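You operate a simulated robot arm through the tools that you are given. There is no shell and no other tool. Be economical: measure what you need, move in short steps, check, and stop when the job is done.

The job below is to be done with a simulated two-armed robot. You get a single attempt, and the scene is never put back.

JOB
Lift the cold pan out with both hands and rack the plain bun.
Fine: pan on the landing table, bun on the cooling rack, oven shelf pushed back and door shut.

It is judged by the outcome, as a careful person would: the job done as asked, and still so three seconds after it is handed in. It fails if anything else is knocked over, pushed out of place, dropped, spilled or broken.

ROBOT AND FRAMES
Two 7-joint arms with two-finger parallel grippers on one trunk, on a base that drives. Base frame: it is fixed to the floor where the robot stands at the start and does not move with it; the origin is under the middle of the robot, x ahead of it, y to its left, z up. Units: m, degrees, N and s.
The left shoulder is at the start at [0.041, 0.159, 1.403], the right one opposite. With the tool pointing down near the work surface each hand reaches from about 0.1 to 0.68 m from the robot's upright axis, wherever it stands, measured 20 degrees to its own side. Places, roughly: bread oven door [0.1, -0.4, 0.7]; bread oven shelf [0.7, 0, 0.6]; cool [-1.3, 0.4, 0.9]; plain finger bun (12x5x4 cm) [0.7, -0.1, 0.6]; plain loaf (17x6x7 cm) [-1.2, -0.5, 0.9]; saffron finger bun (12x5x4 cm) [0.5, 0.6, 0.8]; seeded loaf [-1.25, 0.5, 1]. Payload 3.43 kg a hand.
The TCP of each hand is the grasp point between the finger pads, 0.034 m short of the fingertips. In the tool frame z runs along the fingers and y along their closing line. Largest opening 0.128 m; finger width 0.024, thickness 0.012; the body of the gripper, 0.048 by 0.13 m, starts 0.096 m behind the TCP.
Orientation is that of the tool frame in the base frame, as a unit quaternion [w, x, y, z]. With the fingers straight down and closing along the base's y, the tool's x points along the base's -x, its y along +y and its z along -z.

CONTROLS
- The arms move only by the tool play_rows. It takes "left_commands", "right_commands" or both (then of equal length, played together; a hand with none holds still); each is a list of rows, each a list of 6 numbers: the shift along the tool's x, y, z in m, then the turn, a rotation vector about the tool's x, y, z in rad. In form: [[tx, ty, tz, ax, ay, az], ...]. A call has 1 to 20 rows; each row is the pose to reach, as a shift and turn from the pose commanded when the call began, along the tool's axes at that moment. "left_fingers" and "right_fingers" are, for a hand that has rows, the opening, from 0 (shut) to 1 (fully open), set as the call begins (left out, the last holds). A row lasts 0.2 s, in which the tool goes at most 0.05 m and 8.6 degrees; a call with a longer step from one row to the next is refused whole, and so is a gripper value outside its range. Where a pose cannot be reached the arm comes as near as it can. A force on the tool above 40 N (or 10 N above the force at the start of the call, whichever is more), or a blocked arm, ends the call early, and 0.2 s more pass. The fingers move at their own pace (about 0.153 m/s each) and stop on an object; they squeeze with about 25 N. The grip force told is the motor's: it shows also when the fingers shut on nothing. Time passes only in rows, and 0.2 s behind the last, so rows that repeat a pose let the fingers close. It gives the time, the measured TCP pose, the force on the tool (base axes), the opening and the grip force at its end, in the units of the frame above (readings bear some noise), with the torque about the TCP (base axes, N m) and any sound that the robot's microphone picked up.
- Cameras (640 x 400 px; columns grow to the right, rows downward): "scene" is now at [0.0721, -0.0396, 1.5806]; the picture's right is [-0.46, -0.89, -0.01], its down [-0.82, 0.43, -0.38] and it looks along [0.34, -0.17, -0.93] (base axes); focal length 257 px, centre (320, 200). "left" rides on the left gripper at [0.076, 0.011, -0.16] in its tool frame; the picture's right is [-0.15, 0.99, 0.00], its down [-0.88, -0.13, -0.46] and it looks along [-0.45, -0.07, 0.89] (tool axes); focal length 234 px, centre (320, 200). "right" rides on the right gripper at [0.076, -0.011, -0.16] in its tool frame; the picture's right is [0.15, 0.99, 0.00], its down [-0.88, 0.13, -0.45] and it looks along [-0.45, 0.07, 0.89] (tool axes); focal length 234 px, centre (320, 200). There is no depth. A picture from a camera that has moved, and an enlarged one, comes with that camera's place and axes in the base frame and with its lens. The place of the scene camera against the robot may be out by one fixed shift of up to 0.018 m in any direction.
- camera(camera): a new picture of that camera. No time passes.
- move_column(by): slides the trunk up (or, below 0, down) by that many m; the arms and the scene camera ride with it, the base frame stays. It gives what a move gives, with no picture.
- base_move(legs): drives the robot by 1 to 6 legs, each [ahead, left, turn to the left] in m, m and degrees, along the robot's own axes; the way and the turn of a leg run together, so that a leg with both is an arc; at most 1.5 m and 180 degrees a leg. The arms and the cameras ride along, it lands a little off, and it stops where it bumps. It gives what a move gives.
- pan_tilt(pan, tilt): turns the head with the scene camera to pan (to the left, within 86 degrees either way) and tilt (down, from -29 to 69), counted from straight ahead of the robot. It gives what a move gives.
- inspect(camera, box): a new picture of the part [left, top, right, bottom] of that camera's present view, enlarged. No time passes.
- hand_in(): hands the job in; it is judged then, once.

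Go step by step. Nothing tells you exact positions but the pictures and the camera data: compare them with the known pose of the tool, close in by small moves and look again before you grip or let go. The budget is 120 turns and 92 pictures, counting those below and the enlarged ones. Unless the task says otherwise, let go and move clear before handing in, and close with one line.

The tools are called after "Call:" as name(argument=value, ...) on one line, values as JSON. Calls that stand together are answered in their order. play_rows: Moves the arms, as the interface text tells. Its arguments: {"type":"object","properties":{"left_commands":{"type":"array","items":{"type":"array","items":{"type":"number"}}},"left_fingers":{"type":"number"},"right_commands":{"type":"array","items":{"type":"array","items":{"type":"number"}}},"right_fingers":{"type":"number"}},"required":[]} The other tools are called the same way: move_column (by) slides the trunk up or down; base_move (legs) drives the base; pan_tilt (pan, tilt) turns the head that bears the scene camera; camera (camera) takes a picture; inspect (camera, box) takes an enlarged picture of a part of a camera's view; hand_in () hands the job in.

At the start:

```text
t: 0.0
left_tool_pos: [0.3278, 0.0242, 0.9358]
left_orientation: [-0.004, -0.003, 1.0, -0.001]
left_ft_force: [0.3, 0.2, -0.4]
left_torque: [-0.01, -0.02, 0.04]
left_finger_gap: 0.1281
left_grasp_force: 0.1
right_tool_pos: [0.2586, -0.2343, 0.9294]
right_orientation: [0.01, -0.004, 1.0, 0.002]
right_ft_force: [-0.4, 0.3, -0.5]
right_torque: [0.01, -0.01, 0.03]
right_finger_gap: 0.1281
right_grasp_force: 0.1
trunk travel left (down, up): [-0.882, 0.058]
robot x, y, heading: [-0.0009, -0.002, 0.7]
head pan, tilt: [-28.1, 68.8]
```

scene: 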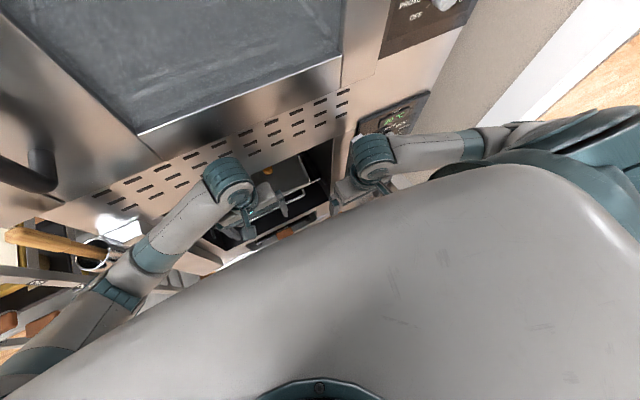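
right: 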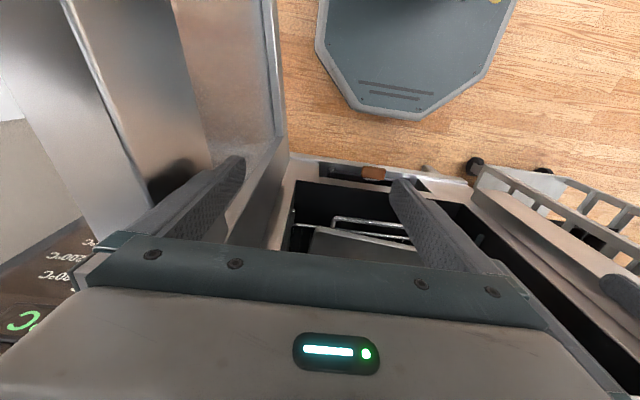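
left: 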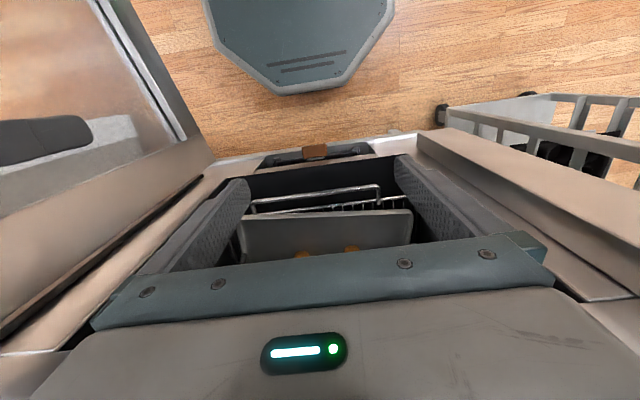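

The arms are in front of an open oven with a pan inside; I need a wider look first. I'll turn the head to see the oven straight on.

Call:
pan_tilt(pan=0, tilt=40)

Call:
camera(camera="scene")

Call:
pan_tilt(pan=60, tilt=35)

Call:
camera(camera="scene")

Call:
pan_tilt(pan=-60, tilt=35)

Call:
camera(camera="scene")

```text
t: 0.9
left_tool_pos: [0.3278, 0.0244, 0.9348]
left_orientation: [-0.007, -0.003, 1.0, 0.001]
left_ft_force: [0.6, 0.0, 0.6]
left_torque: [0.0, -0.03, -0.02]
left_finger_gap: 0.128
left_grasp_force: 0.0
right_tool_pos: [0.26, -0.2344, 0.9291]
right_orientation: [0.009, -0.003, 1.0, 0.002]
right_ft_force: [0.2, 0.1, 0.4]
right_torque: [-0.05, 0.03, 0.01]
right_finger_gap: 0.128
right_grasp_force: 0.1
trunk travel left (down, up): [-0.882, 0.058]
robot x, y, heading: [-0.0006, -0.0027, 0.5]
head pan, tilt: [0.0, 40.0]
```

```text
88 pictures are left
camera scene: at [0.11, -0.0145, 1.6179], right [0.01, -1.0, 0.0], down [-0.63, 0.0, -0.78], along [0.78, 0.01, -0.63], focal length 257 px, centre (320, 200)
```

scene: 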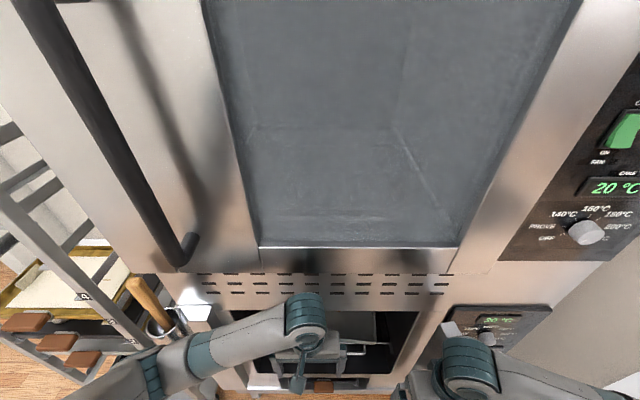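

```text
t: 2.2
left_tool_pos: [0.3277, 0.0244, 0.9358]
left_orientation: [-0.007, -0.004, 1.0, 0.001]
left_ft_force: [0.2, 0.6, -0.1]
left_torque: [0.03, 0.02, 0.01]
left_finger_gap: 0.1281
left_grasp_force: 0.1
right_tool_pos: [0.2607, -0.2342, 0.9294]
right_orientation: [0.009, -0.005, 1.0, 0.002]
right_ft_force: [-0.4, -0.4, 0.0]
right_torque: [-0.02, -0.02, 0.0]
right_finger_gap: 0.1279
right_grasp_force: 0.1
trunk travel left (down, up): [-0.882, 0.058]
robot x, y, heading: [-0.0014, 0.0004, 0.5]
head pan, tilt: [60.0, 35.0]
```

```text
87 pictures are left
camera scene: at [0.0682, 0.0615, 1.6248], right [0.87, -0.49, 0.01], down [-0.27, -0.5, -0.83], along [0.41, 0.72, -0.56], focal length 257 px, centre (320, 200)
```

scene: 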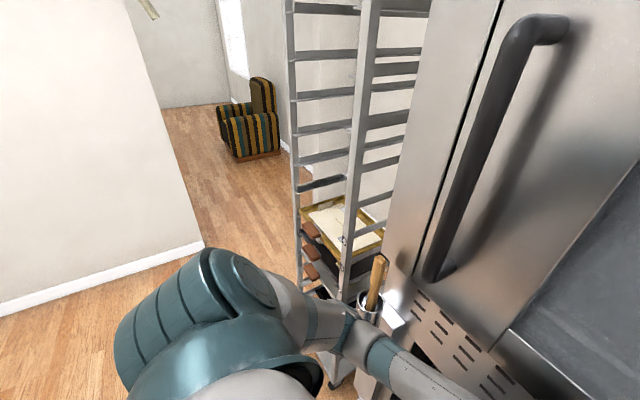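

```text
t: 4.2
left_tool_pos: [0.3258, 0.0244, 0.9345]
left_orientation: [-0.007, -0.003, 1.0, 0.001]
left_ft_force: [-0.3, 1.0, 0.3]
left_torque: [0.0, 0.01, 0.07]
left_finger_gap: 0.128
left_grasp_force: 0.1
right_tool_pos: [0.2602, -0.2346, 0.9287]
right_orientation: [0.009, -0.004, 1.0, 0.003]
right_ft_force: [0.1, 0.7, 0.0]
right_torque: [-0.01, 0.01, 0.02]
right_finger_gap: 0.1281
right_grasp_force: 0.0
trunk travel left (down, up): [-0.882, 0.058]
robot x, y, heading: [-0.0028, -0.0004, 0.6]
head pan, tilt: [-60.0, 35.0]
```

```text
86 pictures are left
camera scene: at [0.0695, -0.0907, 1.6241], right [-0.86, -0.51, -0.02], down [-0.28, 0.5, -0.82], along [0.43, -0.7, -0.57], focal length 257 px, centre (320, 200)
```

scene: 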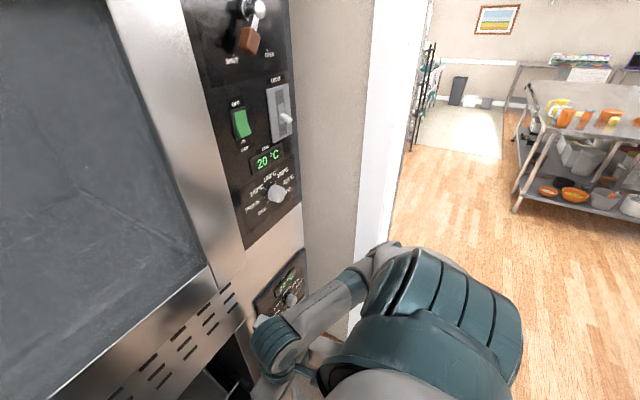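

The robot is very close to a two-deck oven. I'll back off a bit to get an overview.

Call:
base_move(legs=[[-0.4, 0, 0]])

Call:
pan_tilt(pan=0, tilt=40)

Call:
camera(camera="scene")

Call:
camera(camera="left")

```text
t: 6.7
left_tool_pos: [-0.0531, 0.0228, 0.9284]
left_orientation: [-0.015, 0.0, 1.0, -0.002]
left_ft_force: [0.8, -0.5, -0.2]
left_torque: [0.02, 0.03, -0.04]
left_finger_gap: 0.1281
left_grasp_force: 0.1
right_tool_pos: [-0.1237, -0.2346, 0.9252]
right_orientation: [0.0, -0.001, 1.0, 0.0]
right_ft_force: [0.5, -0.4, -0.4]
right_torque: [0.03, 0.01, 0.03]
right_finger_gap: 0.1281
right_grasp_force: 0.1
trunk travel left (down, up): [-0.882, 0.058]
robot x, y, heading: [-0.4002, 0.0036, -0.2]
head pan, tilt: [-60.0, 35.0]
```

```text
t: 8.0
left_tool_pos: [-0.0551, 0.0232, 0.9288]
left_orientation: [-0.016, 0.0, 1.0, -0.002]
left_ft_force: [-1.0, 0.6, 0.9]
left_torque: [0.0, -0.01, -0.02]
left_finger_gap: 0.1283
left_grasp_force: 0.1
right_tool_pos: [-0.1253, -0.2329, 0.9257]
right_orientation: [-0.001, -0.001, 1.0, 0.001]
right_ft_force: [-0.5, -0.4, 0.9]
right_torque: [0.03, 0.02, -0.02]
right_finger_gap: 0.1278
right_grasp_force: 0.1
trunk travel left (down, up): [-0.882, 0.058]
robot x, y, heading: [-0.3988, -0.0029, -0.1]
head pan, tilt: [0.0, 40.0]
```

```text
85 pictures are left
camera scene: at [-0.2611, -0.0104, 1.6153], right [0.0, -1.0, 0.0], down [-0.64, 0.0, -0.77], along [0.77, 0.0, -0.64], focal length 257 px, centre (320, 200)
```

scene: 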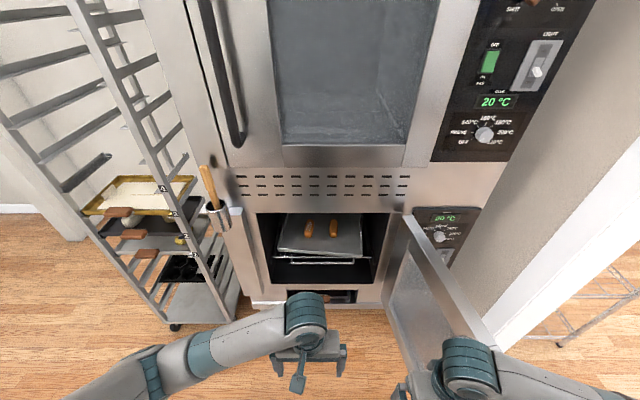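

```text
84 pictures are left
camera left: at [-0.1257, 0.0341, 1.09], right [0.15, 0.99, -0.01], down [0.89, -0.13, 0.43], along [0.42, -0.07, -0.9], focal length 234 px, centre (320, 200)
```

left: 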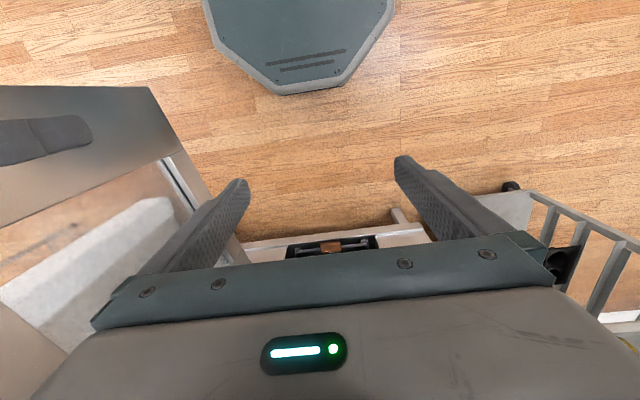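

Now I can see the lower oven open (door swung to the right) with a pan and two rolls on a wire shelf. I'll enlarge it and the trolley.

Call:
inspect(camera="scene", box=[230, 190, 410, 310])

Call:
inspect(camera="scene", box=[60, 150, 270, 330])

Call:
pan_tilt(pan=-30, tilt=45)

Call:
camera(camera="scene")

```text
3.33 times, centred on (320, 250) of scene
camera zoom: at [-0.2611, -0.0104, 1.6153], right [0.0, -1.0, 0.0], down [-0.64, 0.0, -0.77], along [0.77, 0.0, -0.64], focal length 856 px, centre (320, 33)
```

zoom: 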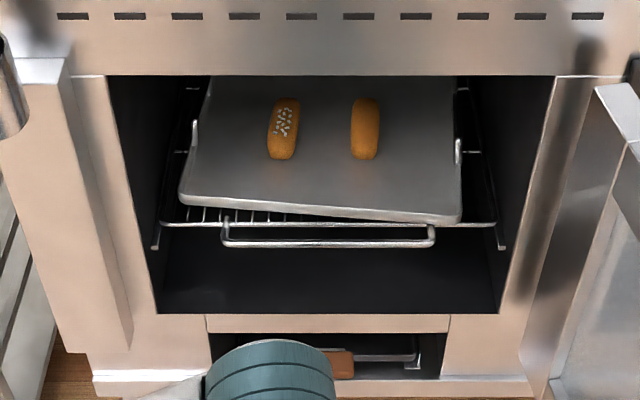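

```text
2.22 times, centred on (165, 240) of scene
camera zoom: at [-0.2611, -0.0104, 1.6153], right [0.0, -1.0, 0.0], down [-0.64, 0.0, -0.77], along [0.77, 0.0, -0.64], focal length 571 px, centre (664, 111)
```

zoom: 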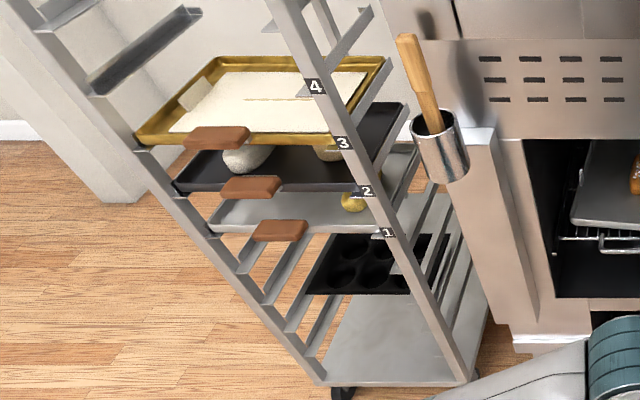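

```text
t: 9.0
left_tool_pos: [-0.0546, 0.0234, 0.9291]
left_orientation: [-0.015, 0.001, 1.0, -0.003]
left_ft_force: [0.4, -0.7, 0.8]
left_torque: [0.0, 0.01, 0.03]
left_finger_gap: 0.1279
left_grasp_force: 0.1
right_tool_pos: [-0.1243, -0.2338, 0.9247]
right_orientation: [0.0, -0.001, 1.0, 0.0]
right_ft_force: [0.0, 0.0, -0.7]
right_torque: [0.01, 0.0, 0.0]
right_finger_gap: 0.1281
right_grasp_force: 0.0
trunk travel left (down, up): [-0.882, 0.058]
robot x, y, heading: [-0.399, -0.004, -0.0]
head pan, tilt: [-30.0, 45.0]
```

```text
81 pictures are left
camera scene: at [-0.2754, -0.0509, 1.608], right [-0.5, -0.87, 0.0], down [-0.61, 0.35, -0.71], along [0.61, -0.35, -0.71], focal length 257 px, centre (320, 200)
```

scene: 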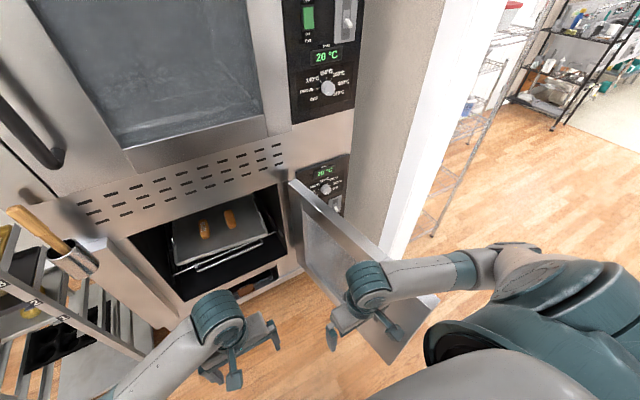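

On the pan (about x 0.52–0.8, y −0.21…0.19, z≈0.62, slightly yawed) are a seeded and a plain bun; plain is at about (0.67, −0.08). The pan has lugs on its left and right sides. Next I'll look at the tables behind me.

Call:
base_move(legs=[[0, 0, 75]])

Call:
pan_tilt(pan=84, tilt=30)

Call:
camera(camera="scene")

Call:
pan_tilt(pan=35, tilt=30)

Call:
camera(camera="scene")

```text
t: 12.6
left_tool_pos: [-0.3378, 0.3401, 0.9303]
left_orientation: [-0.011, -0.612, 0.791, -0.01]
left_ft_force: [-0.2, 0.6, 0.1]
left_torque: [0.02, 0.02, 0.01]
left_finger_gap: 0.1278
left_grasp_force: 0.0
right_tool_pos: [-0.1059, 0.2085, 0.9256]
right_orientation: [-0.001, -0.613, 0.79, 0.0]
right_ft_force: [0.4, -0.7, -0.2]
right_torque: [0.0, 0.01, 0.02]
right_finger_gap: 0.1282
right_grasp_force: 0.2
trunk travel left (down, up): [-0.882, 0.058]
robot x, y, heading: [-0.4045, -0.0015, 75.4]
head pan, tilt: [-30.0, 45.0]
```

```text
t: 14.6
left_tool_pos: [-0.3382, 0.339, 0.9301]
left_orientation: [-0.011, -0.612, 0.79, -0.011]
left_ft_force: [-0.7, -0.5, -0.7]
left_torque: [0.01, -0.01, -0.01]
left_finger_gap: 0.128
left_grasp_force: 0.0
right_tool_pos: [-0.1056, 0.2071, 0.9262]
right_orientation: [0.0, -0.613, 0.79, 0.0]
right_ft_force: [0.5, 0.1, 1.1]
right_torque: [-0.01, -0.04, 0.0]
right_finger_gap: 0.1282
right_grasp_force: 0.1
trunk travel left (down, up): [-0.882, 0.058]
robot x, y, heading: [-0.4045, 0.001, 75.7]
head pan, tilt: [84.0, 30.0]
```

```text
80 pictures are left
camera scene: at [-0.4683, 0.0698, 1.6306], right [0.35, 0.94, 0.0], down [0.47, -0.17, -0.87], along [-0.81, 0.3, -0.5], focal length 257 px, centre (320, 200)
```

scene: 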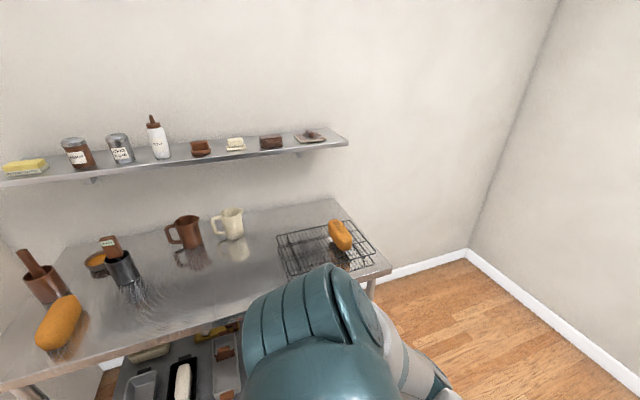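

```text
t: 15.7
left_tool_pos: [-0.3384, 0.3402, 0.9292]
left_orientation: [-0.011, -0.612, 0.79, -0.01]
left_ft_force: [0.1, -0.7, 0.4]
left_torque: [-0.04, -0.03, 0.01]
left_finger_gap: 0.1282
left_grasp_force: 0.1
right_tool_pos: [-0.1058, 0.2073, 0.9248]
right_orientation: [0.0, -0.612, 0.791, 0.0]
right_ft_force: [0.0, 0.8, 0.3]
right_torque: [0.02, 0.0, 0.01]
right_finger_gap: 0.1281
right_grasp_force: 0.0
trunk travel left (down, up): [-0.882, 0.058]
robot x, y, heading: [-0.3998, -0.0008, 75.6]
head pan, tilt: [35.0, 30.0]
```

```text
79 pictures are left
camera scene: at [-0.4155, 0.1229, 1.6306], right [0.94, 0.35, 0.0], down [0.18, -0.47, -0.87], along [-0.31, 0.81, -0.5], focal length 257 px, centre (320, 200)
```

scene: 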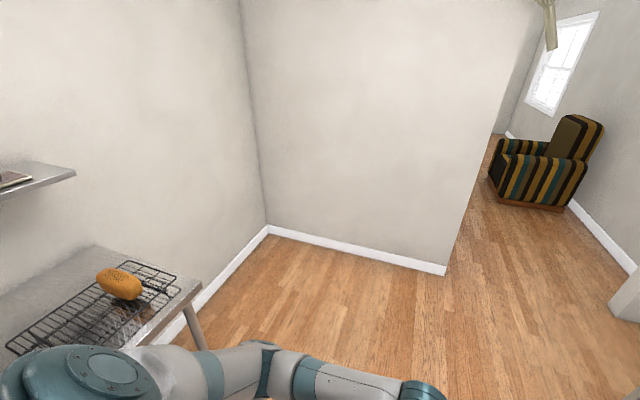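

Behind is a steel table with a cooling rack (y≈0.2–0.55) carrying a loaf, plus brush, mugs, and a loaf at the far end. I'll face it to measure the free space.

Call:
base_move(legs=[[0, 0, 105]])

Call:
pan_tilt(pan=0, tilt=40)

Call:
camera(camera="scene")

Call:
pan_tilt(pan=60, tilt=30)

Call:
camera(camera="scene")

```text
t: 20.6
left_tool_pos: [-0.7454, -0.0348, 0.928]
left_orientation: [-0.001, 1.0, 0.014, 0.015]
left_ft_force: [0.0, 0.3, 1.6]
left_torque: [0.0, -0.04, 0.0]
left_finger_gap: 0.1278
left_grasp_force: 0.1
right_tool_pos: [-0.6824, 0.2233, 0.9259]
right_orientation: [0.0, 1.0, 0.014, 0.0]
right_ft_force: [0.9, -0.6, 0.5]
right_torque: [-0.03, 0.01, -0.01]
right_finger_gap: 0.128
right_grasp_force: 0.1
trunk travel left (down, up): [-0.882, 0.058]
robot x, y, heading: [-0.4009, -0.0016, -178.5]
head pan, tilt: [35.0, 30.0]
```

```text
t: 21.6
left_tool_pos: [-0.7451, -0.0352, 0.9297]
left_orientation: [-0.002, 1.0, 0.013, 0.015]
left_ft_force: [-0.5, 0.2, -0.7]
left_torque: [0.0, -0.01, 0.02]
left_finger_gap: 0.1282
left_grasp_force: 0.0
right_tool_pos: [-0.6822, 0.2232, 0.9247]
right_orientation: [0.0, 1.0, 0.014, 0.0]
right_ft_force: [-0.2, -0.5, 0.0]
right_torque: [0.02, 0.01, 0.01]
right_finger_gap: 0.1279
right_grasp_force: 0.1
trunk travel left (down, up): [-0.882, 0.058]
robot x, y, heading: [-0.3987, -0.0032, -178.5]
head pan, tilt: [0.0, 40.0]
```

```text
78 pictures are left
camera scene: at [-0.5313, -0.0141, 1.6153], right [-0.03, 1.0, 0.0], down [0.64, 0.02, -0.77], along [-0.77, -0.02, -0.64], focal length 257 px, centre (320, 200)
```

scene: 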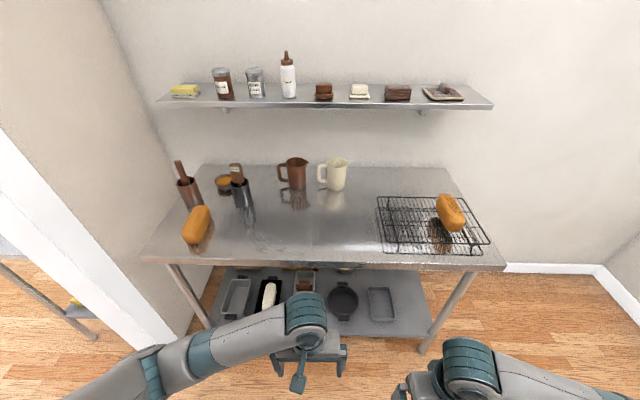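

```text
t: 22.9
left_tool_pos: [-0.7454, -0.0353, 0.9294]
left_orientation: [-0.002, 1.0, 0.013, 0.015]
left_ft_force: [-1.1, 0.1, -0.4]
left_torque: [0.0, 0.01, -0.06]
left_finger_gap: 0.1279
left_grasp_force: 0.2
right_tool_pos: [-0.6822, 0.2238, 0.9247]
right_orientation: [-0.001, 1.0, 0.013, 0.0]
right_ft_force: [-0.9, 0.0, -0.4]
right_torque: [0.0, 0.0, 0.01]
right_finger_gap: 0.128
right_grasp_force: 0.1
trunk travel left (down, up): [-0.882, 0.058]
robot x, y, heading: [-0.4004, 0.0001, -178.1]
head pan, tilt: [60.0, 30.0]
```

```text
77 pictures are left
camera scene: at [-0.4895, -0.0912, 1.6306], right [-0.88, 0.48, 0.0], down [0.24, 0.44, -0.87], along [-0.41, -0.76, -0.5], focal length 257 px, centre (320, 200)
```

scene: 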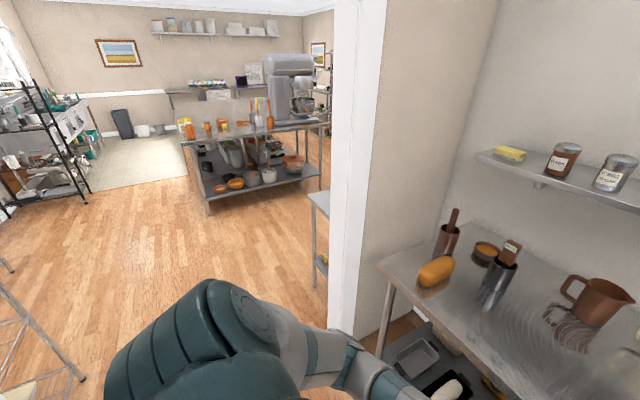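

The table's free area is about x −1.07…−1.40, y −0.29…+0.19, enough for the pan laid long-side along y. Now I return to the oven and take a closer look at the pan's lugs.

Call:
base_move(legs=[[0, 0, -180]])

Call:
pan_tilt(pan=0, tilt=35)

Call:
move_column(by=-0.2)

Call:
inspect(camera="scene", box=[190, 140, 450, 300])

```text
t: 30.5
left_tool_pos: [-0.0582, 0.0495, 0.9303]
left_orientation: [-0.015, -0.038, 0.999, -0.002]
left_ft_force: [0.2, -0.4, 0.7]
left_torque: [0.01, 0.02, -0.01]
left_finger_gap: 0.1278
left_grasp_force: 0.1
right_tool_pos: [-0.1071, -0.2124, 0.9253]
right_orientation: [0.0, -0.039, 0.999, 0.0]
right_ft_force: [-0.4, 0.2, -1.1]
right_torque: [0.01, -0.05, -0.01]
right_finger_gap: 0.1281
right_grasp_force: 0.0
trunk travel left (down, up): [-0.882, 0.058]
robot x, y, heading: [-0.4003, -0.0029, 4.2]
head pan, tilt: [60.0, 30.0]
```

```text
t: 31.8
left_tool_pos: [-0.0569, 0.0491, 0.9287]
left_orientation: [-0.015, -0.038, 0.999, -0.003]
left_ft_force: [-0.9, 0.2, -0.1]
left_torque: [-0.01, -0.04, -0.03]
left_finger_gap: 0.1279
left_grasp_force: 0.1
right_tool_pos: [-0.1075, -0.2131, 0.9238]
right_orientation: [0.0, -0.039, 0.999, 0.001]
right_ft_force: [-0.4, 0.6, 0.5]
right_torque: [0.01, 0.0, 0.01]
right_finger_gap: 0.128
right_grasp_force: 0.1
trunk travel left (down, up): [-0.882, 0.058]
robot x, y, heading: [-0.3948, -0.0007, 4.2]
head pan, tilt: [0.0, 35.0]
```

```text
t: 33.6
left_tool_pos: [-0.0382, 0.0159, 0.746]
left_orientation: [-0.002, -0.061, 0.998, 0.022]
left_ft_force: [0.3, 1.0, 0.1]
left_torque: [-0.06, 0.04, -0.03]
left_finger_gap: 0.1279
left_grasp_force: 0.2
right_tool_pos: [-0.0771, -0.291, 0.7475]
right_orientation: [-0.002, -0.07, 0.996, -0.063]
right_ft_force: [-0.5, -3.6, -1.4]
right_torque: [0.36, -0.07, -0.01]
right_finger_gap: 0.1281
right_grasp_force: 0.1
trunk travel left (down, up): [-0.702, 0.238]
robot x, y, heading: [-0.3826, 0.0123, 7.1]
head pan, tilt: [0.0, 35.0]
stopped: the arm was blocked; the commanded pose is now the measured one
```

```text
2.46 times, centred on (320, 220) of scene
camera zoom: at [-0.2552, 0.0783, 1.4471], right [0.12, -0.99, 0.04], down [-0.56, -0.1, -0.82], along [0.82, 0.08, -0.57], focal length 632 px, centre (320, 151)
```

zoom: 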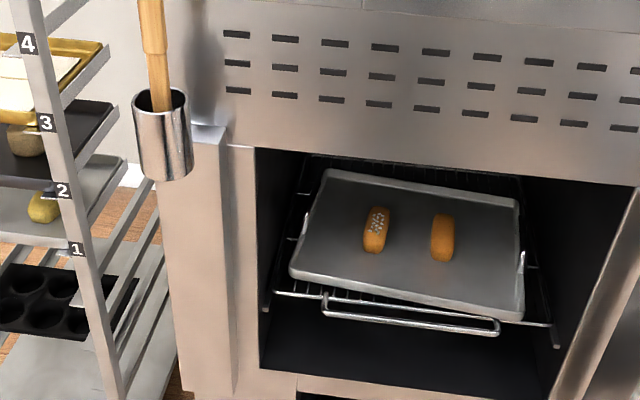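

The column move was blocked, most likely the right arm came down onto the door. I'll raise again and check.

Call:
move_column(by=0.18)

Call:
pan_tilt(pan=-40, tilt=50)

Call:
camera(camera="scene")

```text
t: 33.9
left_tool_pos: [-0.0456, -0.0127, 0.7584]
left_orientation: [-0.004, -0.05, 0.998, 0.026]
left_ft_force: [-0.4, 0.5, 1.0]
left_torque: [-0.06, -0.03, 0.01]
left_finger_gap: 0.1282
left_grasp_force: 0.0
right_tool_pos: [-0.055, -0.3036, 0.7664]
right_orientation: [0.048, -0.054, 0.997, -0.011]
right_ft_force: [-1.0, -1.0, 1.2]
right_torque: [0.14, -0.03, 0.02]
right_finger_gap: 0.1282
right_grasp_force: 0.0
trunk travel left (down, up): [-0.715, 0.225]
robot x, y, heading: [-0.3876, 0.0042, 6.2]
head pan, tilt: [0.0, 35.0]
stopped: the arm was blocked; the commanded pose is now the measured one
```

```text
t: 35.0
left_tool_pos: [-0.0481, -0.0013, 0.762]
left_orientation: [-0.001, -0.053, 0.998, 0.022]
left_ft_force: [-0.4, -0.1, 0.9]
left_torque: [-0.02, 0.02, 0.02]
left_finger_gap: 0.1281
left_grasp_force: 0.0
right_tool_pos: [-0.0612, -0.2901, 0.7693]
right_orientation: [0.048, -0.059, 0.997, -0.013]
right_ft_force: [0.8, 0.0, 0.1]
right_torque: [-0.02, 0.02, 0.0]
right_finger_gap: 0.128
right_grasp_force: 0.1
trunk travel left (down, up): [-0.715, 0.225]
robot x, y, heading: [-0.3838, 0.0012, 6.4]
head pan, tilt: [-40.0, 50.0]
```

```text
75 pictures are left
camera scene: at [-0.2882, -0.0343, 1.4368], right [-0.55, -0.83, 0.0], down [-0.63, 0.42, -0.66], along [0.55, -0.36, -0.75], focal length 257 px, centre (320, 200)
```

scene: 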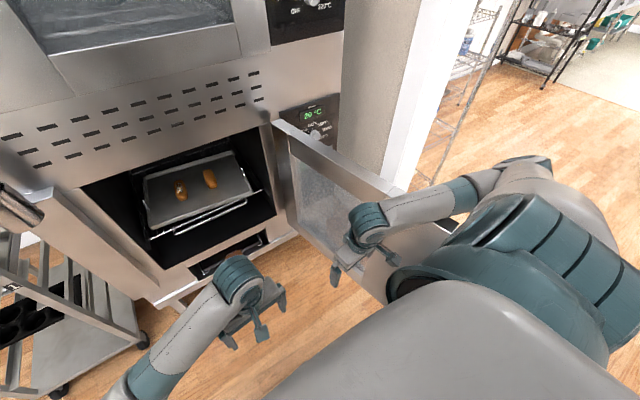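

The right forearm lies over/against the door. I'll draw the right hand inward and up a little, then raise the trunk.

Call:
play_rows(right_commands=[[0, 0, -0.03, 0, 0, 0], [0, 0.02, -0.06, 0, 0, 0], [0, 0.04, -0.1, 0, 0, 0], [0, 0.06, -0.14, 0, 0, 0]])

Call:
camera(camera="scene")

```text
t: 36.0
left_tool_pos: [-0.0362, -0.0047, 0.7546]
left_orientation: [-0.01, -0.053, 0.998, 0.026]
left_ft_force: [-0.5, 0.7, 0.9]
left_torque: [-0.04, 0.0, 0.0]
left_finger_gap: 0.1283
left_grasp_force: 0.1
right_tool_pos: [0.0076, -0.2378, 0.8564]
right_orientation: [0.038, -0.057, 0.998, -0.009]
right_ft_force: [0.1, 0.0, 0.1]
right_torque: [0.0, 0.03, 0.03]
right_finger_gap: 0.1279
right_grasp_force: 0.1
right hand out of reach, approached as far as the arm can: row 2, 3, 4
trunk travel left (down, up): [-0.715, 0.225]
robot x, y, heading: [-0.386, 0.0012, 6.5]
head pan, tilt: [-40.0, 50.0]
```

```text
74 pictures are left
camera scene: at [-0.2652, -0.0434, 1.4342], right [-0.55, -0.83, 0.0], down [-0.64, 0.42, -0.64], along [0.53, -0.36, -0.77], focal length 257 px, centre (320, 200)
```

scene: 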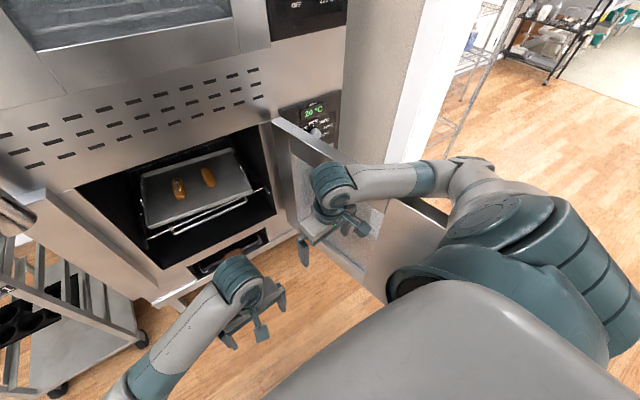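

Call:
move_column(by=0.17)

Call:
camera(camera="scene")

```text
t: 37.9
left_tool_pos: [-0.0386, -0.0054, 0.9248]
left_orientation: [-0.01, -0.053, 0.998, 0.027]
left_ft_force: [-0.8, 0.2, 0.3]
left_torque: [0.03, -0.01, 0.0]
left_finger_gap: 0.1282
left_grasp_force: 0.0
right_tool_pos: [0.0076, -0.2402, 1.0269]
right_orientation: [0.038, -0.058, 0.998, -0.008]
right_ft_force: [0.1, -0.1, 2.1]
right_torque: [-0.01, 0.02, 0.04]
right_finger_gap: 0.1283
right_grasp_force: 0.1
trunk travel left (down, up): [-0.885, 0.055]
robot x, y, heading: [-0.382, 0.0019, 6.3]
head pan, tilt: [-40.0, 50.0]
```

```text
73 pictures are left
camera scene: at [-0.2662, -0.0453, 1.6044], right [-0.55, -0.83, 0.0], down [-0.64, 0.42, -0.64], along [0.54, -0.36, -0.77], focal length 257 px, centre (320, 200)
```

scene: 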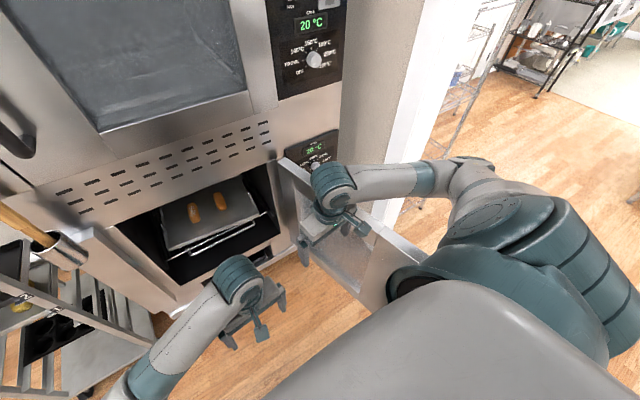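

The door is unmoved (open about 103°), but it blocks the right elbow when I lower. I'll try swinging it wider with the back of the right fingers.

Call:
play_rows(right_commands=[[0, 0, 0.04, 0, 0, 0], [0, 0, 0.08, 0, 0, 0], [0, 0, 0.13, 0, 0, 0], [0, -0.04, 0.15, 0, 0, 0], [0, -0.08, 0.15, 0, 0, 0], [0, -0.11, 0.15, 0, 0, 0], [0, -0.13, 0.15, 0, 0, 0], [0, -0.15, 0.15, 0, 0, 0], [0, -0.17, 0.15, 0, 0, 0], [0, -0.19, 0.15, 0, 0, 0], [0, -0.21, 0.15, 0, 0, 0]], right_fingers=0)

Call:
camera(camera="scene")

```text
t: 39.3
left_tool_pos: [-0.0382, -0.0041, 0.9239]
left_orientation: [-0.011, -0.054, 0.998, 0.026]
left_ft_force: [-0.2, 0.4, 0.4]
left_torque: [-0.02, -0.01, 0.02]
left_finger_gap: 0.1281
left_grasp_force: 0.0
right_tool_pos: [0.0269, -0.3242, 0.8806]
right_orientation: [0.037, -0.063, 0.997, 0.001]
right_ft_force: [1.1, 0.8, 0.8]
right_torque: [0.03, -0.01, -0.02]
right_finger_gap: 0.0002
right_grasp_force: 25.5
trunk travel left (down, up): [-0.885, 0.055]
robot x, y, heading: [-0.3837, -0.0002, 6.6]
head pan, tilt: [-40.0, 50.0]
stopped in row 6 (right hand): the force on the tool passed its limit at 57 N (the readings are from after the stop); the commanded pose is now the measured one
```

```text
72 pictures are left
camera scene: at [-0.2668, -0.0421, 1.6045], right [-0.55, -0.83, 0.0], down [-0.64, 0.42, -0.64], along [0.54, -0.36, -0.77], focal length 257 px, centre (320, 200)
```

scene: 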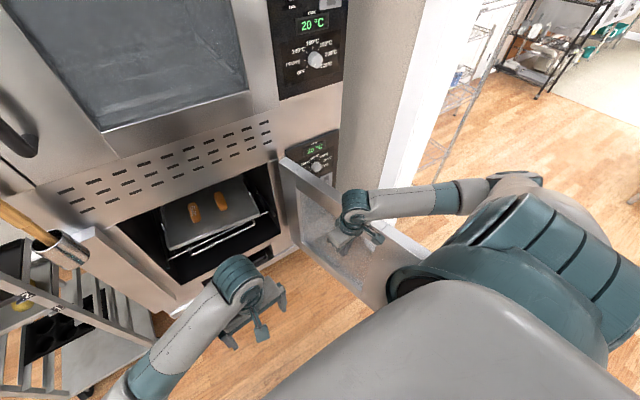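

Contact with the door happened at speed; I'll push again slowly.

Call:
play_rows(right_commands=[[0, -0.004, 0, 0, 0, 0], [0, -0.008, 0, 0, 0, 0], [0, -0.012, 0, 0, 0, 0], [0, -0.016, 0, 0, 0, 0], [0, -0.02, 0, 0, 0, 0], [0, -0.025, 0, 0, 0, 0], [0, -0.03, 0, 0, 0, 0], [0, -0.035, 0, 0, 0, 0], [0, -0.04, 0, 0, 0, 0], [0, -0.045, 0, 0, 0, 0], [0, -0.05, 0, 0, 0, 0], [0, -0.055, 0, 0, 0, 0], [0, -0.06, 0, 0, 0, 0], [0, -0.065, 0, 0, 0, 0], [0, -0.07, 0, 0, 0, 0], [0, -0.075, 0, 0, 0, 0], [0, -0.08, 0, 0, 0, 0]])

Call:
camera(camera="scene")

```text
t: 39.9
left_tool_pos: [-0.0384, -0.0028, 0.9268]
left_orientation: [-0.009, -0.055, 0.998, 0.025]
left_ft_force: [-0.1, 0.0, 0.7]
left_torque: [0.07, -0.02, -0.02]
left_finger_gap: 0.1281
left_grasp_force: 0.0
right_tool_pos: [0.0263, -0.3248, 0.8813]
right_orientation: [0.039, -0.07, 0.997, 0.01]
right_ft_force: [-1.2, 21.8, 9.4]
right_torque: [-2.73, -0.38, 0.46]
right_finger_gap: 0.0
right_grasp_force: 25.1
trunk travel left (down, up): [-0.885, 0.055]
robot x, y, heading: [-0.3861, -0.0018, 6.5]
head pan, tilt: [-40.0, 50.0]
stopped in row 3 (right hand): the force on the tool passed its limit at 45 N (the readings are from after the stop); the commanded pose is now the measured one
```

```text
71 pictures are left
camera scene: at [-0.2681, -0.0426, 1.6049], right [-0.55, -0.84, 0.0], down [-0.64, 0.42, -0.64], along [0.54, -0.35, -0.77], focal length 257 px, centre (320, 200)
```

scene: 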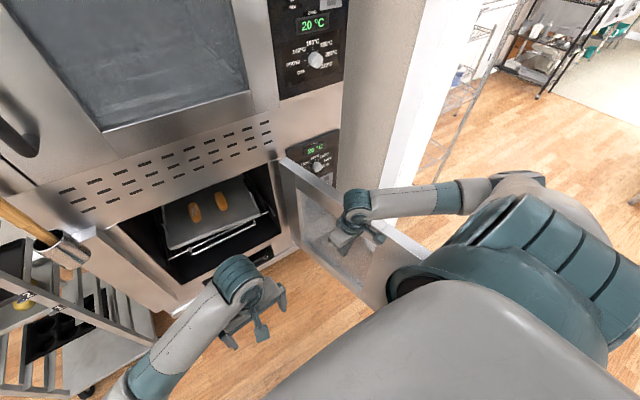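

The door is at its stop, so instead I'll stand a bit to the left so the right elbow stays inside the door. I draw the right hand in first, then reposition.

Call:
play_rows(right_commands=[[0, 0.04, 0, 0, 0, 0], [0, 0.08, 0, 0, 0, 0], [0, 0.12, -0.02, 0, 0, 0], [0, 0.14, -0.05, 0, 0, 0]], right_fingers=1)

Call:
base_move(legs=[[0, 0, -6.5], [0, 0.15, 0], [0.2, 0, 0]])

Call:
pan_tilt(pan=0, tilt=50)

Call:
camera(camera="scene")

Call:
camera(camera="left")

```text
t: 40.9
left_tool_pos: [-0.0382, -0.0045, 0.9252]
left_orientation: [-0.01, -0.054, 0.998, 0.026]
left_ft_force: [0.9, -0.3, -0.6]
left_torque: [0.01, 0.0, -0.01]
left_finger_gap: 0.1279
left_grasp_force: 0.1
right_tool_pos: [0.0052, -0.1909, 0.928]
right_orientation: [0.037, -0.065, 0.997, 0.005]
right_ft_force: [0.1, 0.4, 1.0]
right_torque: [-0.03, -0.03, -0.02]
right_finger_gap: 0.1278
right_grasp_force: 0.0
trunk travel left (down, up): [-0.885, 0.055]
robot x, y, heading: [-0.3853, -0.0006, 6.4]
head pan, tilt: [-40.0, 50.0]
```

```text
t: 44.0
left_tool_pos: [0.152, 0.1135, 0.9256]
left_orientation: [-0.008, -0.001, 1.0, 0.027]
left_ft_force: [0.4, 0.0, -0.3]
left_torque: [-0.01, 0.02, 0.03]
left_finger_gap: 0.1278
left_grasp_force: 0.2
right_tool_pos: [0.1732, -0.0772, 0.9293]
right_orientation: [0.038, -0.012, 0.999, 0.004]
right_ft_force: [-0.9, -0.4, -0.4]
right_torque: [0.0, -0.02, 0.0]
right_finger_gap: 0.128
right_grasp_force: 0.0
trunk travel left (down, up): [-0.885, 0.055]
robot x, y, heading: [-0.1889, 0.1525, 0.5]
head pan, tilt: [-40.0, 50.0]
```

```text
t: 45.1
left_tool_pos: [0.1531, 0.1126, 0.9261]
left_orientation: [-0.008, 0.0, 1.0, 0.027]
left_ft_force: [-0.4, 0.6, -0.1]
left_torque: [0.0, 0.02, 0.0]
left_finger_gap: 0.128
left_grasp_force: 0.0
right_tool_pos: [0.1748, -0.0786, 0.9286]
right_orientation: [0.038, -0.013, 0.999, 0.005]
right_ft_force: [-0.2, -0.2, 0.4]
right_torque: [0.01, 0.01, -0.01]
right_finger_gap: 0.128
right_grasp_force: 0.0
trunk travel left (down, up): [-0.885, 0.055]
robot x, y, heading: [-0.1917, 0.1546, 0.1]
head pan, tilt: [0.0, 50.0]
```

```text
70 pictures are left
camera scene: at [-0.0603, 0.148, 1.6045], right [0.01, -1.0, 0.0], down [-0.77, -0.01, -0.64], along [0.64, 0.0, -0.77], focal length 257 px, centre (320, 200)
```

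scene: 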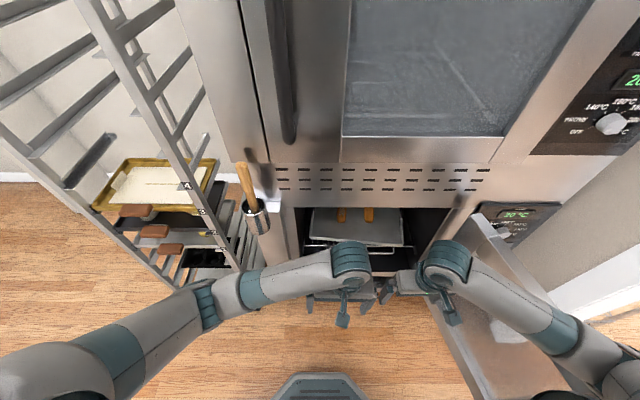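

```text
69 pictures are left
camera left: at [0.0797, 0.1145, 1.0857], right [0.15, 0.99, 0.05], down [0.89, -0.15, 0.43], along [0.44, -0.02, -0.9], focal length 234 px, centre (320, 200)
```

left: 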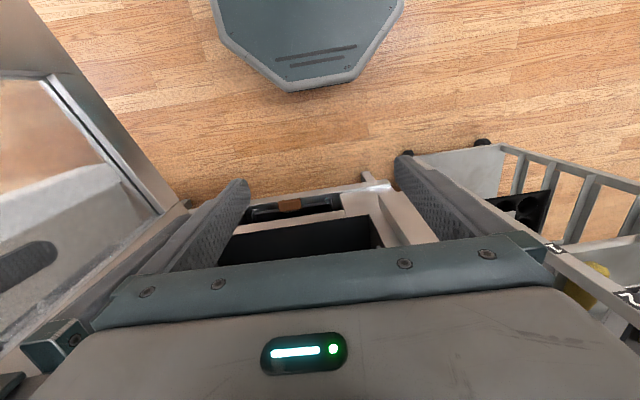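

Call:
inspect(camera="scene", box=[280, 190, 450, 300])

```text
3.64 times, centred on (365, 245) of scene
camera zoom: at [-0.0603, 0.148, 1.6045], right [0.01, -1.0, 0.0], down [-0.77, -0.01, -0.64], along [0.64, 0.0, -0.77], focal length 934 px, centre (156, 36)
```

zoom: 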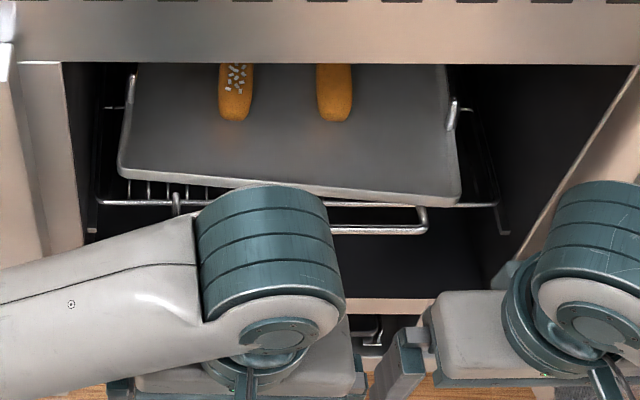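

Handle bar of the shelf is around x≈0.46, z≈0.62, y≈−0.17…0.12. I'll turn the left hand so its fingers close in the vertical plane and point forward-down, and look with its camera.

Call:
play_rows(left_commands=[[0, 0.01, 0, 0, 0, 0.143], [0, 0.02, 0, 0, 0, 0.286], [0, 0.03, 0, 0, 0, 0.428], [0, 0.03, 0, 0, 0, 0.571], [0, 0.03, 0, 0, 0, 0.714], [0, 0.03, 0, 0, 0, 0.857], [0, 0.03, 0, 0, 0, 1.0], [0, 0.03, 0, 0, 0, 1.142], [0, 0.03, 0, 0, 0, 1.285], [0, 0.03, 0, 0, 0, 1.428], [0, 0.03, 0, 0, 0, 1.571]], right_commands=[[0, -0.01, 0, 0, 0, 0], [0.01, -0.02, 0, 0, 0, 0], [0.02, -0.03, 0, 0, 0, 0], [0.03, -0.04, 0, 0, 0, 0], [0.04, -0.05, 0, 0, 0, 0], [0.05, -0.05, 0, 0, 0, 0], [0.05, -0.05, 0, 0, 0, 0], [0.05, -0.05, 0, 0, 0, 0], [0.05, -0.05, 0, 0, 0, 0], [0.05, -0.05, 0, 0, 0, 0], [0.05, -0.05, 0, 0, 0, 0]])

Call:
play_rows(left_commands=[[0, 0, 0, -0.14, 0, 0], [0, 0, 0, -0.28, 0, 0], [0, 0, 0, -0.42, 0, 0], [0, 0, 0, -0.56, 0, 0], [0, 0, 0, -0.7, 0, 0], [0, 0, 0, -0.84, 0, 0]])

Call:
camera(camera="left")

Call:
camera(camera="scene")

```text
t: 47.5
left_tool_pos: [0.1527, 0.1435, 0.9269]
left_orientation: [-0.025, 0.707, 0.707, 0.014]
left_ft_force: [0.1, -1.1, -0.6]
left_torque: [-0.03, 0.0, 0.04]
left_finger_gap: 0.1282
left_grasp_force: 0.1
right_tool_pos: [0.1244, -0.1282, 0.9244]
right_orientation: [0.037, -0.013, 0.999, 0.005]
right_ft_force: [-0.7, 0.5, 0.0]
right_torque: [-0.01, -0.02, 0.01]
right_finger_gap: 0.1281
right_grasp_force: 0.0
trunk travel left (down, up): [-0.885, 0.055]
robot x, y, heading: [-0.1896, 0.1573, 0.3]
head pan, tilt: [0.0, 50.0]
```

```text
t: 48.9
left_tool_pos: [0.1517, 0.1416, 0.9271]
left_orientation: [0.265, 0.655, 0.639, 0.303]
left_ft_force: [0.6, 0.2, 0.9]
left_torque: [-0.01, 0.01, 0.01]
left_finger_gap: 0.1279
left_grasp_force: 0.1
right_tool_pos: [0.1255, -0.1307, 0.9252]
right_orientation: [0.037, -0.013, 0.999, 0.007]
right_ft_force: [-1.1, 0.8, 1.0]
right_torque: [0.06, 0.02, -0.05]
right_finger_gap: 0.1279
right_grasp_force: 0.0
trunk travel left (down, up): [-0.885, 0.055]
robot x, y, heading: [-0.1925, 0.1577, 0.6]
head pan, tilt: [0.0, 50.0]
```

```text
67 pictures are left
camera left: at [0.0424, 0.2086, 1.0464], right [0.67, -0.19, 0.72], down [-0.42, -0.89, 0.16], along [0.61, -0.41, -0.68], focal length 234 px, centre (320, 200)
```

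left: 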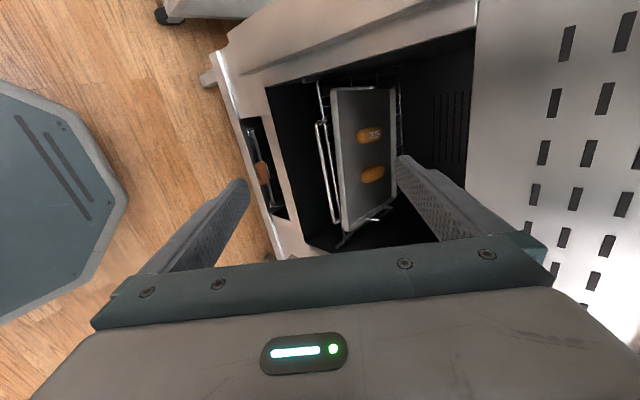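

```text
66 pictures are left
camera scene: at [-0.0612, 0.1437, 1.6045], right [0.01, -1.0, 0.0], down [-0.77, 0.0, -0.64], along [0.64, 0.01, -0.77], focal length 257 px, centre (320, 200)
```

scene: 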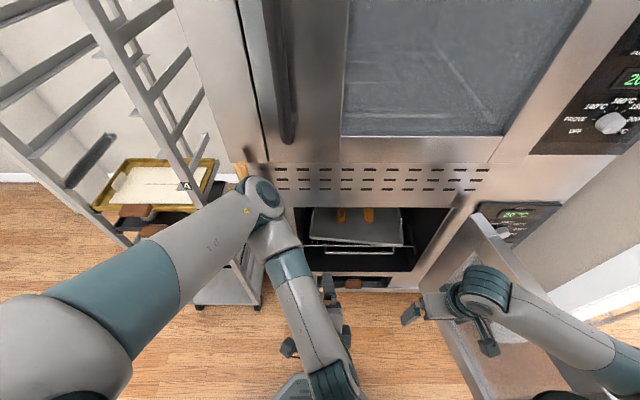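

Triangulating, the handle bar is at about x=0.468, z=0.62. I'll bring the left hand to a pre-grasp 7 cm short of it.

Call:
play_rows(left_commands=[[-0.025, 0, 0.02, 0, 0, 0], [-0.05, 0, 0.05, 0, 0, 0], [-0.075, 0, 0.09, 0, 0, 0], [-0.095, 0, 0.13, 0, 0, 0], [-0.115, 0, 0.17, 0, 0, 0], [-0.13, 0, 0.21, 0, 0, 0], [-0.145, 0, 0.25, 0, 0, 0], [-0.16, 0, 0.29, 0, 0, 0], [-0.16, -0.003, 0.33, 0, 0, 0], [-0.16, -0.006, 0.364, 0, 0, 0]], left_fingers=0.6)

Call:
camera(camera="left")

Call:
camera(camera="scene")

```text
t: 51.0
left_tool_pos: [0.4203, 0.1708, 0.6418]
left_orientation: [0.197, 0.643, 0.645, 0.362]
left_ft_force: [0.5, -0.4, -0.1]
left_torque: [-0.02, 0.04, 0.0]
left_finger_gap: 0.0766
left_grasp_force: 0.1
left hand out of reach, approached as far as the arm can: row 10
right_tool_pos: [0.1274, -0.1274, 0.9259]
right_orientation: [0.037, -0.013, 0.999, 0.005]
right_ft_force: [0.2, 0.1, -1.7]
right_torque: [-0.04, 0.02, -0.01]
right_finger_gap: 0.1278
right_grasp_force: 0.0
trunk travel left (down, up): [-0.885, 0.055]
robot x, y, heading: [-0.1884, 0.1561, 0.4]
head pan, tilt: [0.0, 50.0]
stopped in row 10 (left hand): the arm was blocked; the commanded pose is now the measured one
```

```text
65 pictures are left
camera left: at [0.3068, 0.2074, 0.7713], right [0.69, -0.23, 0.68], down [-0.34, -0.94, 0.02], along [0.64, -0.24, -0.73], focal length 234 px, centre (320, 200)
```

left: 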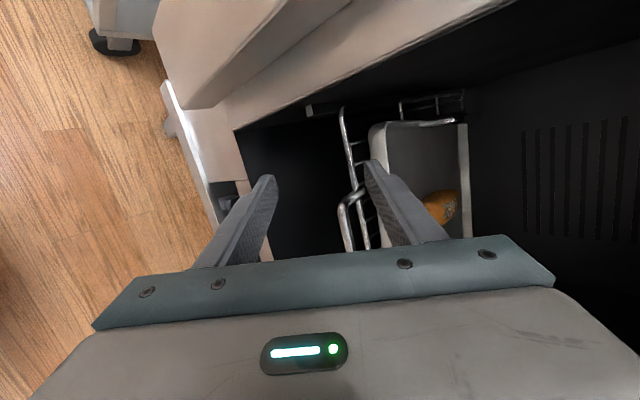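

```text
64 pictures are left
camera scene: at [-0.0586, 0.1509, 1.6044], right [0.01, -1.0, 0.0], down [-0.77, -0.01, -0.64], along [0.64, 0.01, -0.77], focal length 257 px, centre (320, 200)
```

scene: 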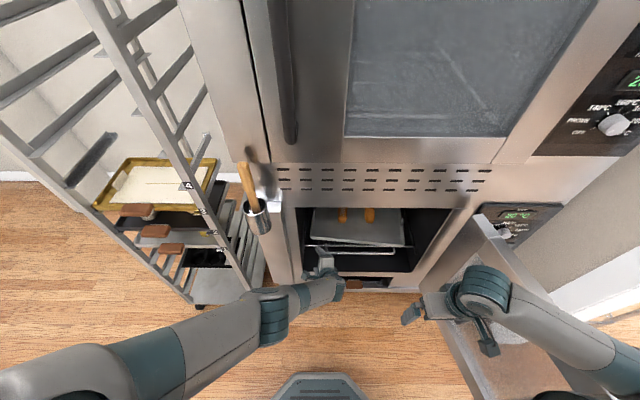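

The arm ran out of reach. I'll draw the left hand back and bring the base a bit forward and right.

Call:
play_rows(left_commands=[[0, 0, -0.04, 0, 0, 0], [0, 0, -0.08, 0, 0, 0], [0, 0, -0.12, 0, 0, 0], [0, 0, -0.16, 0, 0, 0]])

Call:
base_move(legs=[[0, -0.1, 0], [0.12, 0, 0]])

Call:
camera(camera="scene")

```text
t: 52.0
left_tool_pos: [0.3031, 0.1324, 0.7502]
left_orientation: [0.197, 0.644, 0.644, 0.362]
left_ft_force: [-0.3, 0.1, -0.3]
left_torque: [0.0, 0.01, 0.0]
left_finger_gap: 0.0769
left_grasp_force: 0.1
right_tool_pos: [0.1243, -0.1285, 0.9253]
right_orientation: [0.038, -0.014, 0.999, 0.006]
right_ft_force: [-0.1, 0.7, 0.8]
right_torque: [0.01, -0.03, -0.02]
right_finger_gap: 0.1281
right_grasp_force: 0.1
trunk travel left (down, up): [-0.885, 0.055]
robot x, y, heading: [-0.1955, 0.1516, 0.2]
head pan, tilt: [0.0, 50.0]
```

```text
t: 54.0
left_tool_pos: [0.423, 0.0341, 0.7498]
left_orientation: [0.197, 0.645, 0.644, 0.361]
left_ft_force: [-0.3, -0.1, 0.8]
left_torque: [-0.03, 0.02, 0.01]
left_finger_gap: 0.0766
left_grasp_force: 0.1
right_tool_pos: [0.246, -0.2262, 0.9247]
right_orientation: [0.037, -0.013, 0.999, 0.004]
right_ft_force: [-1.0, 0.0, 0.2]
right_torque: [0.0, -0.04, 0.02]
right_finger_gap: 0.1282
right_grasp_force: 0.0
trunk travel left (down, up): [-0.885, 0.055]
robot x, y, heading: [-0.0754, 0.0578, 0.4]
head pan, tilt: [0.0, 50.0]
```

```text
63 pictures are left
camera scene: at [0.059, 0.0493, 1.6046], right [0.01, -1.0, 0.0], down [-0.77, -0.01, -0.64], along [0.64, 0.01, -0.77], focal length 257 px, centre (320, 200)
```

scene: 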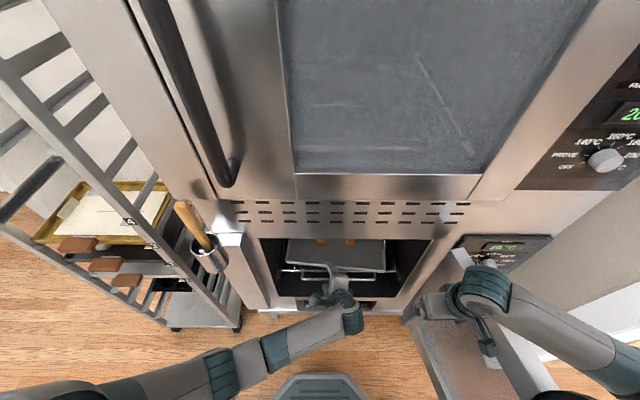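

Call:
play_rows(left_commands=[[-0.01, -0.01, 0, 0, -0.1, -0.045], [-0.02, -0.025, 0.01, 0, -0.211, -0.093], [-0.03, -0.045, 0.03, 0, -0.211, -0.093], [-0.0425, -0.06, 0.055, 0, -0.211, -0.093]])

Call:
camera(camera="left")

Call:
inspect(camera="scene", box=[250, 230, 410, 330])

```text
t: 55.0
left_tool_pos: [0.4274, 0.01, 0.659]
left_orientation: [0.28, 0.648, 0.65, 0.282]
left_ft_force: [0.7, -0.7, 0.3]
left_torque: [-0.01, -0.04, 0.01]
left_finger_gap: 0.0767
left_grasp_force: 0.1
right_tool_pos: [0.2468, -0.2276, 0.925]
right_orientation: [0.038, -0.013, 0.999, 0.006]
right_ft_force: [-0.1, 0.1, -0.2]
right_torque: [0.06, 0.02, -0.01]
right_finger_gap: 0.1281
right_grasp_force: 0.2
trunk travel left (down, up): [-0.885, 0.055]
robot x, y, heading: [-0.0674, 0.0569, 0.6]
head pan, tilt: [0.0, 50.0]
```

```text
62 pictures are left
camera left: at [0.3179, 0.0843, 0.7754], right [0.68, -0.15, 0.72], down [-0.42, -0.88, 0.22], along [0.61, -0.45, -0.66], focal length 234 px, centre (320, 200)
```

left: 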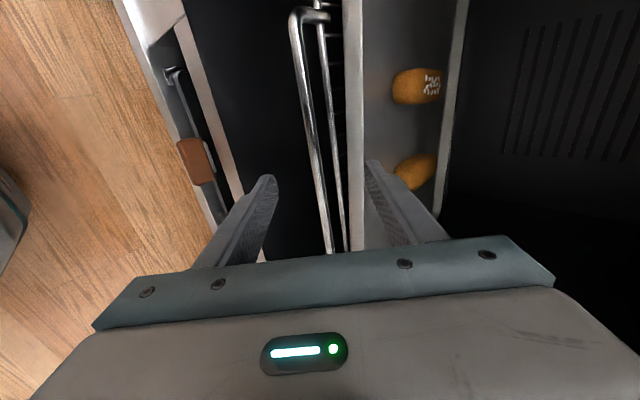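

```text
4.00 times, centred on (330, 280) of scene
camera zoom: at [0.06, 0.0485, 1.6045], right [0.01, -1.0, 0.0], down [-0.77, -0.01, -0.64], along [0.64, 0.01, -0.77], focal length 1028 px, centre (280, -120)
```

zoom: 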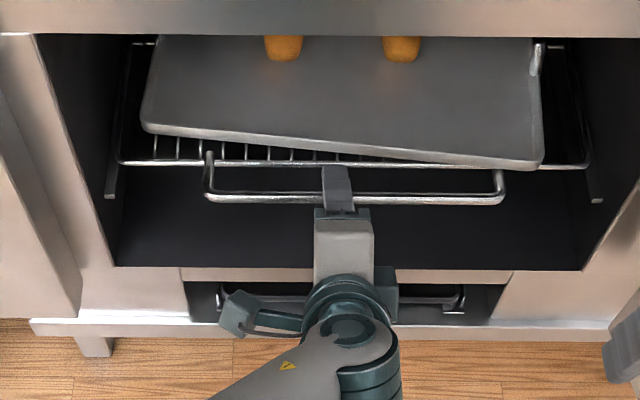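

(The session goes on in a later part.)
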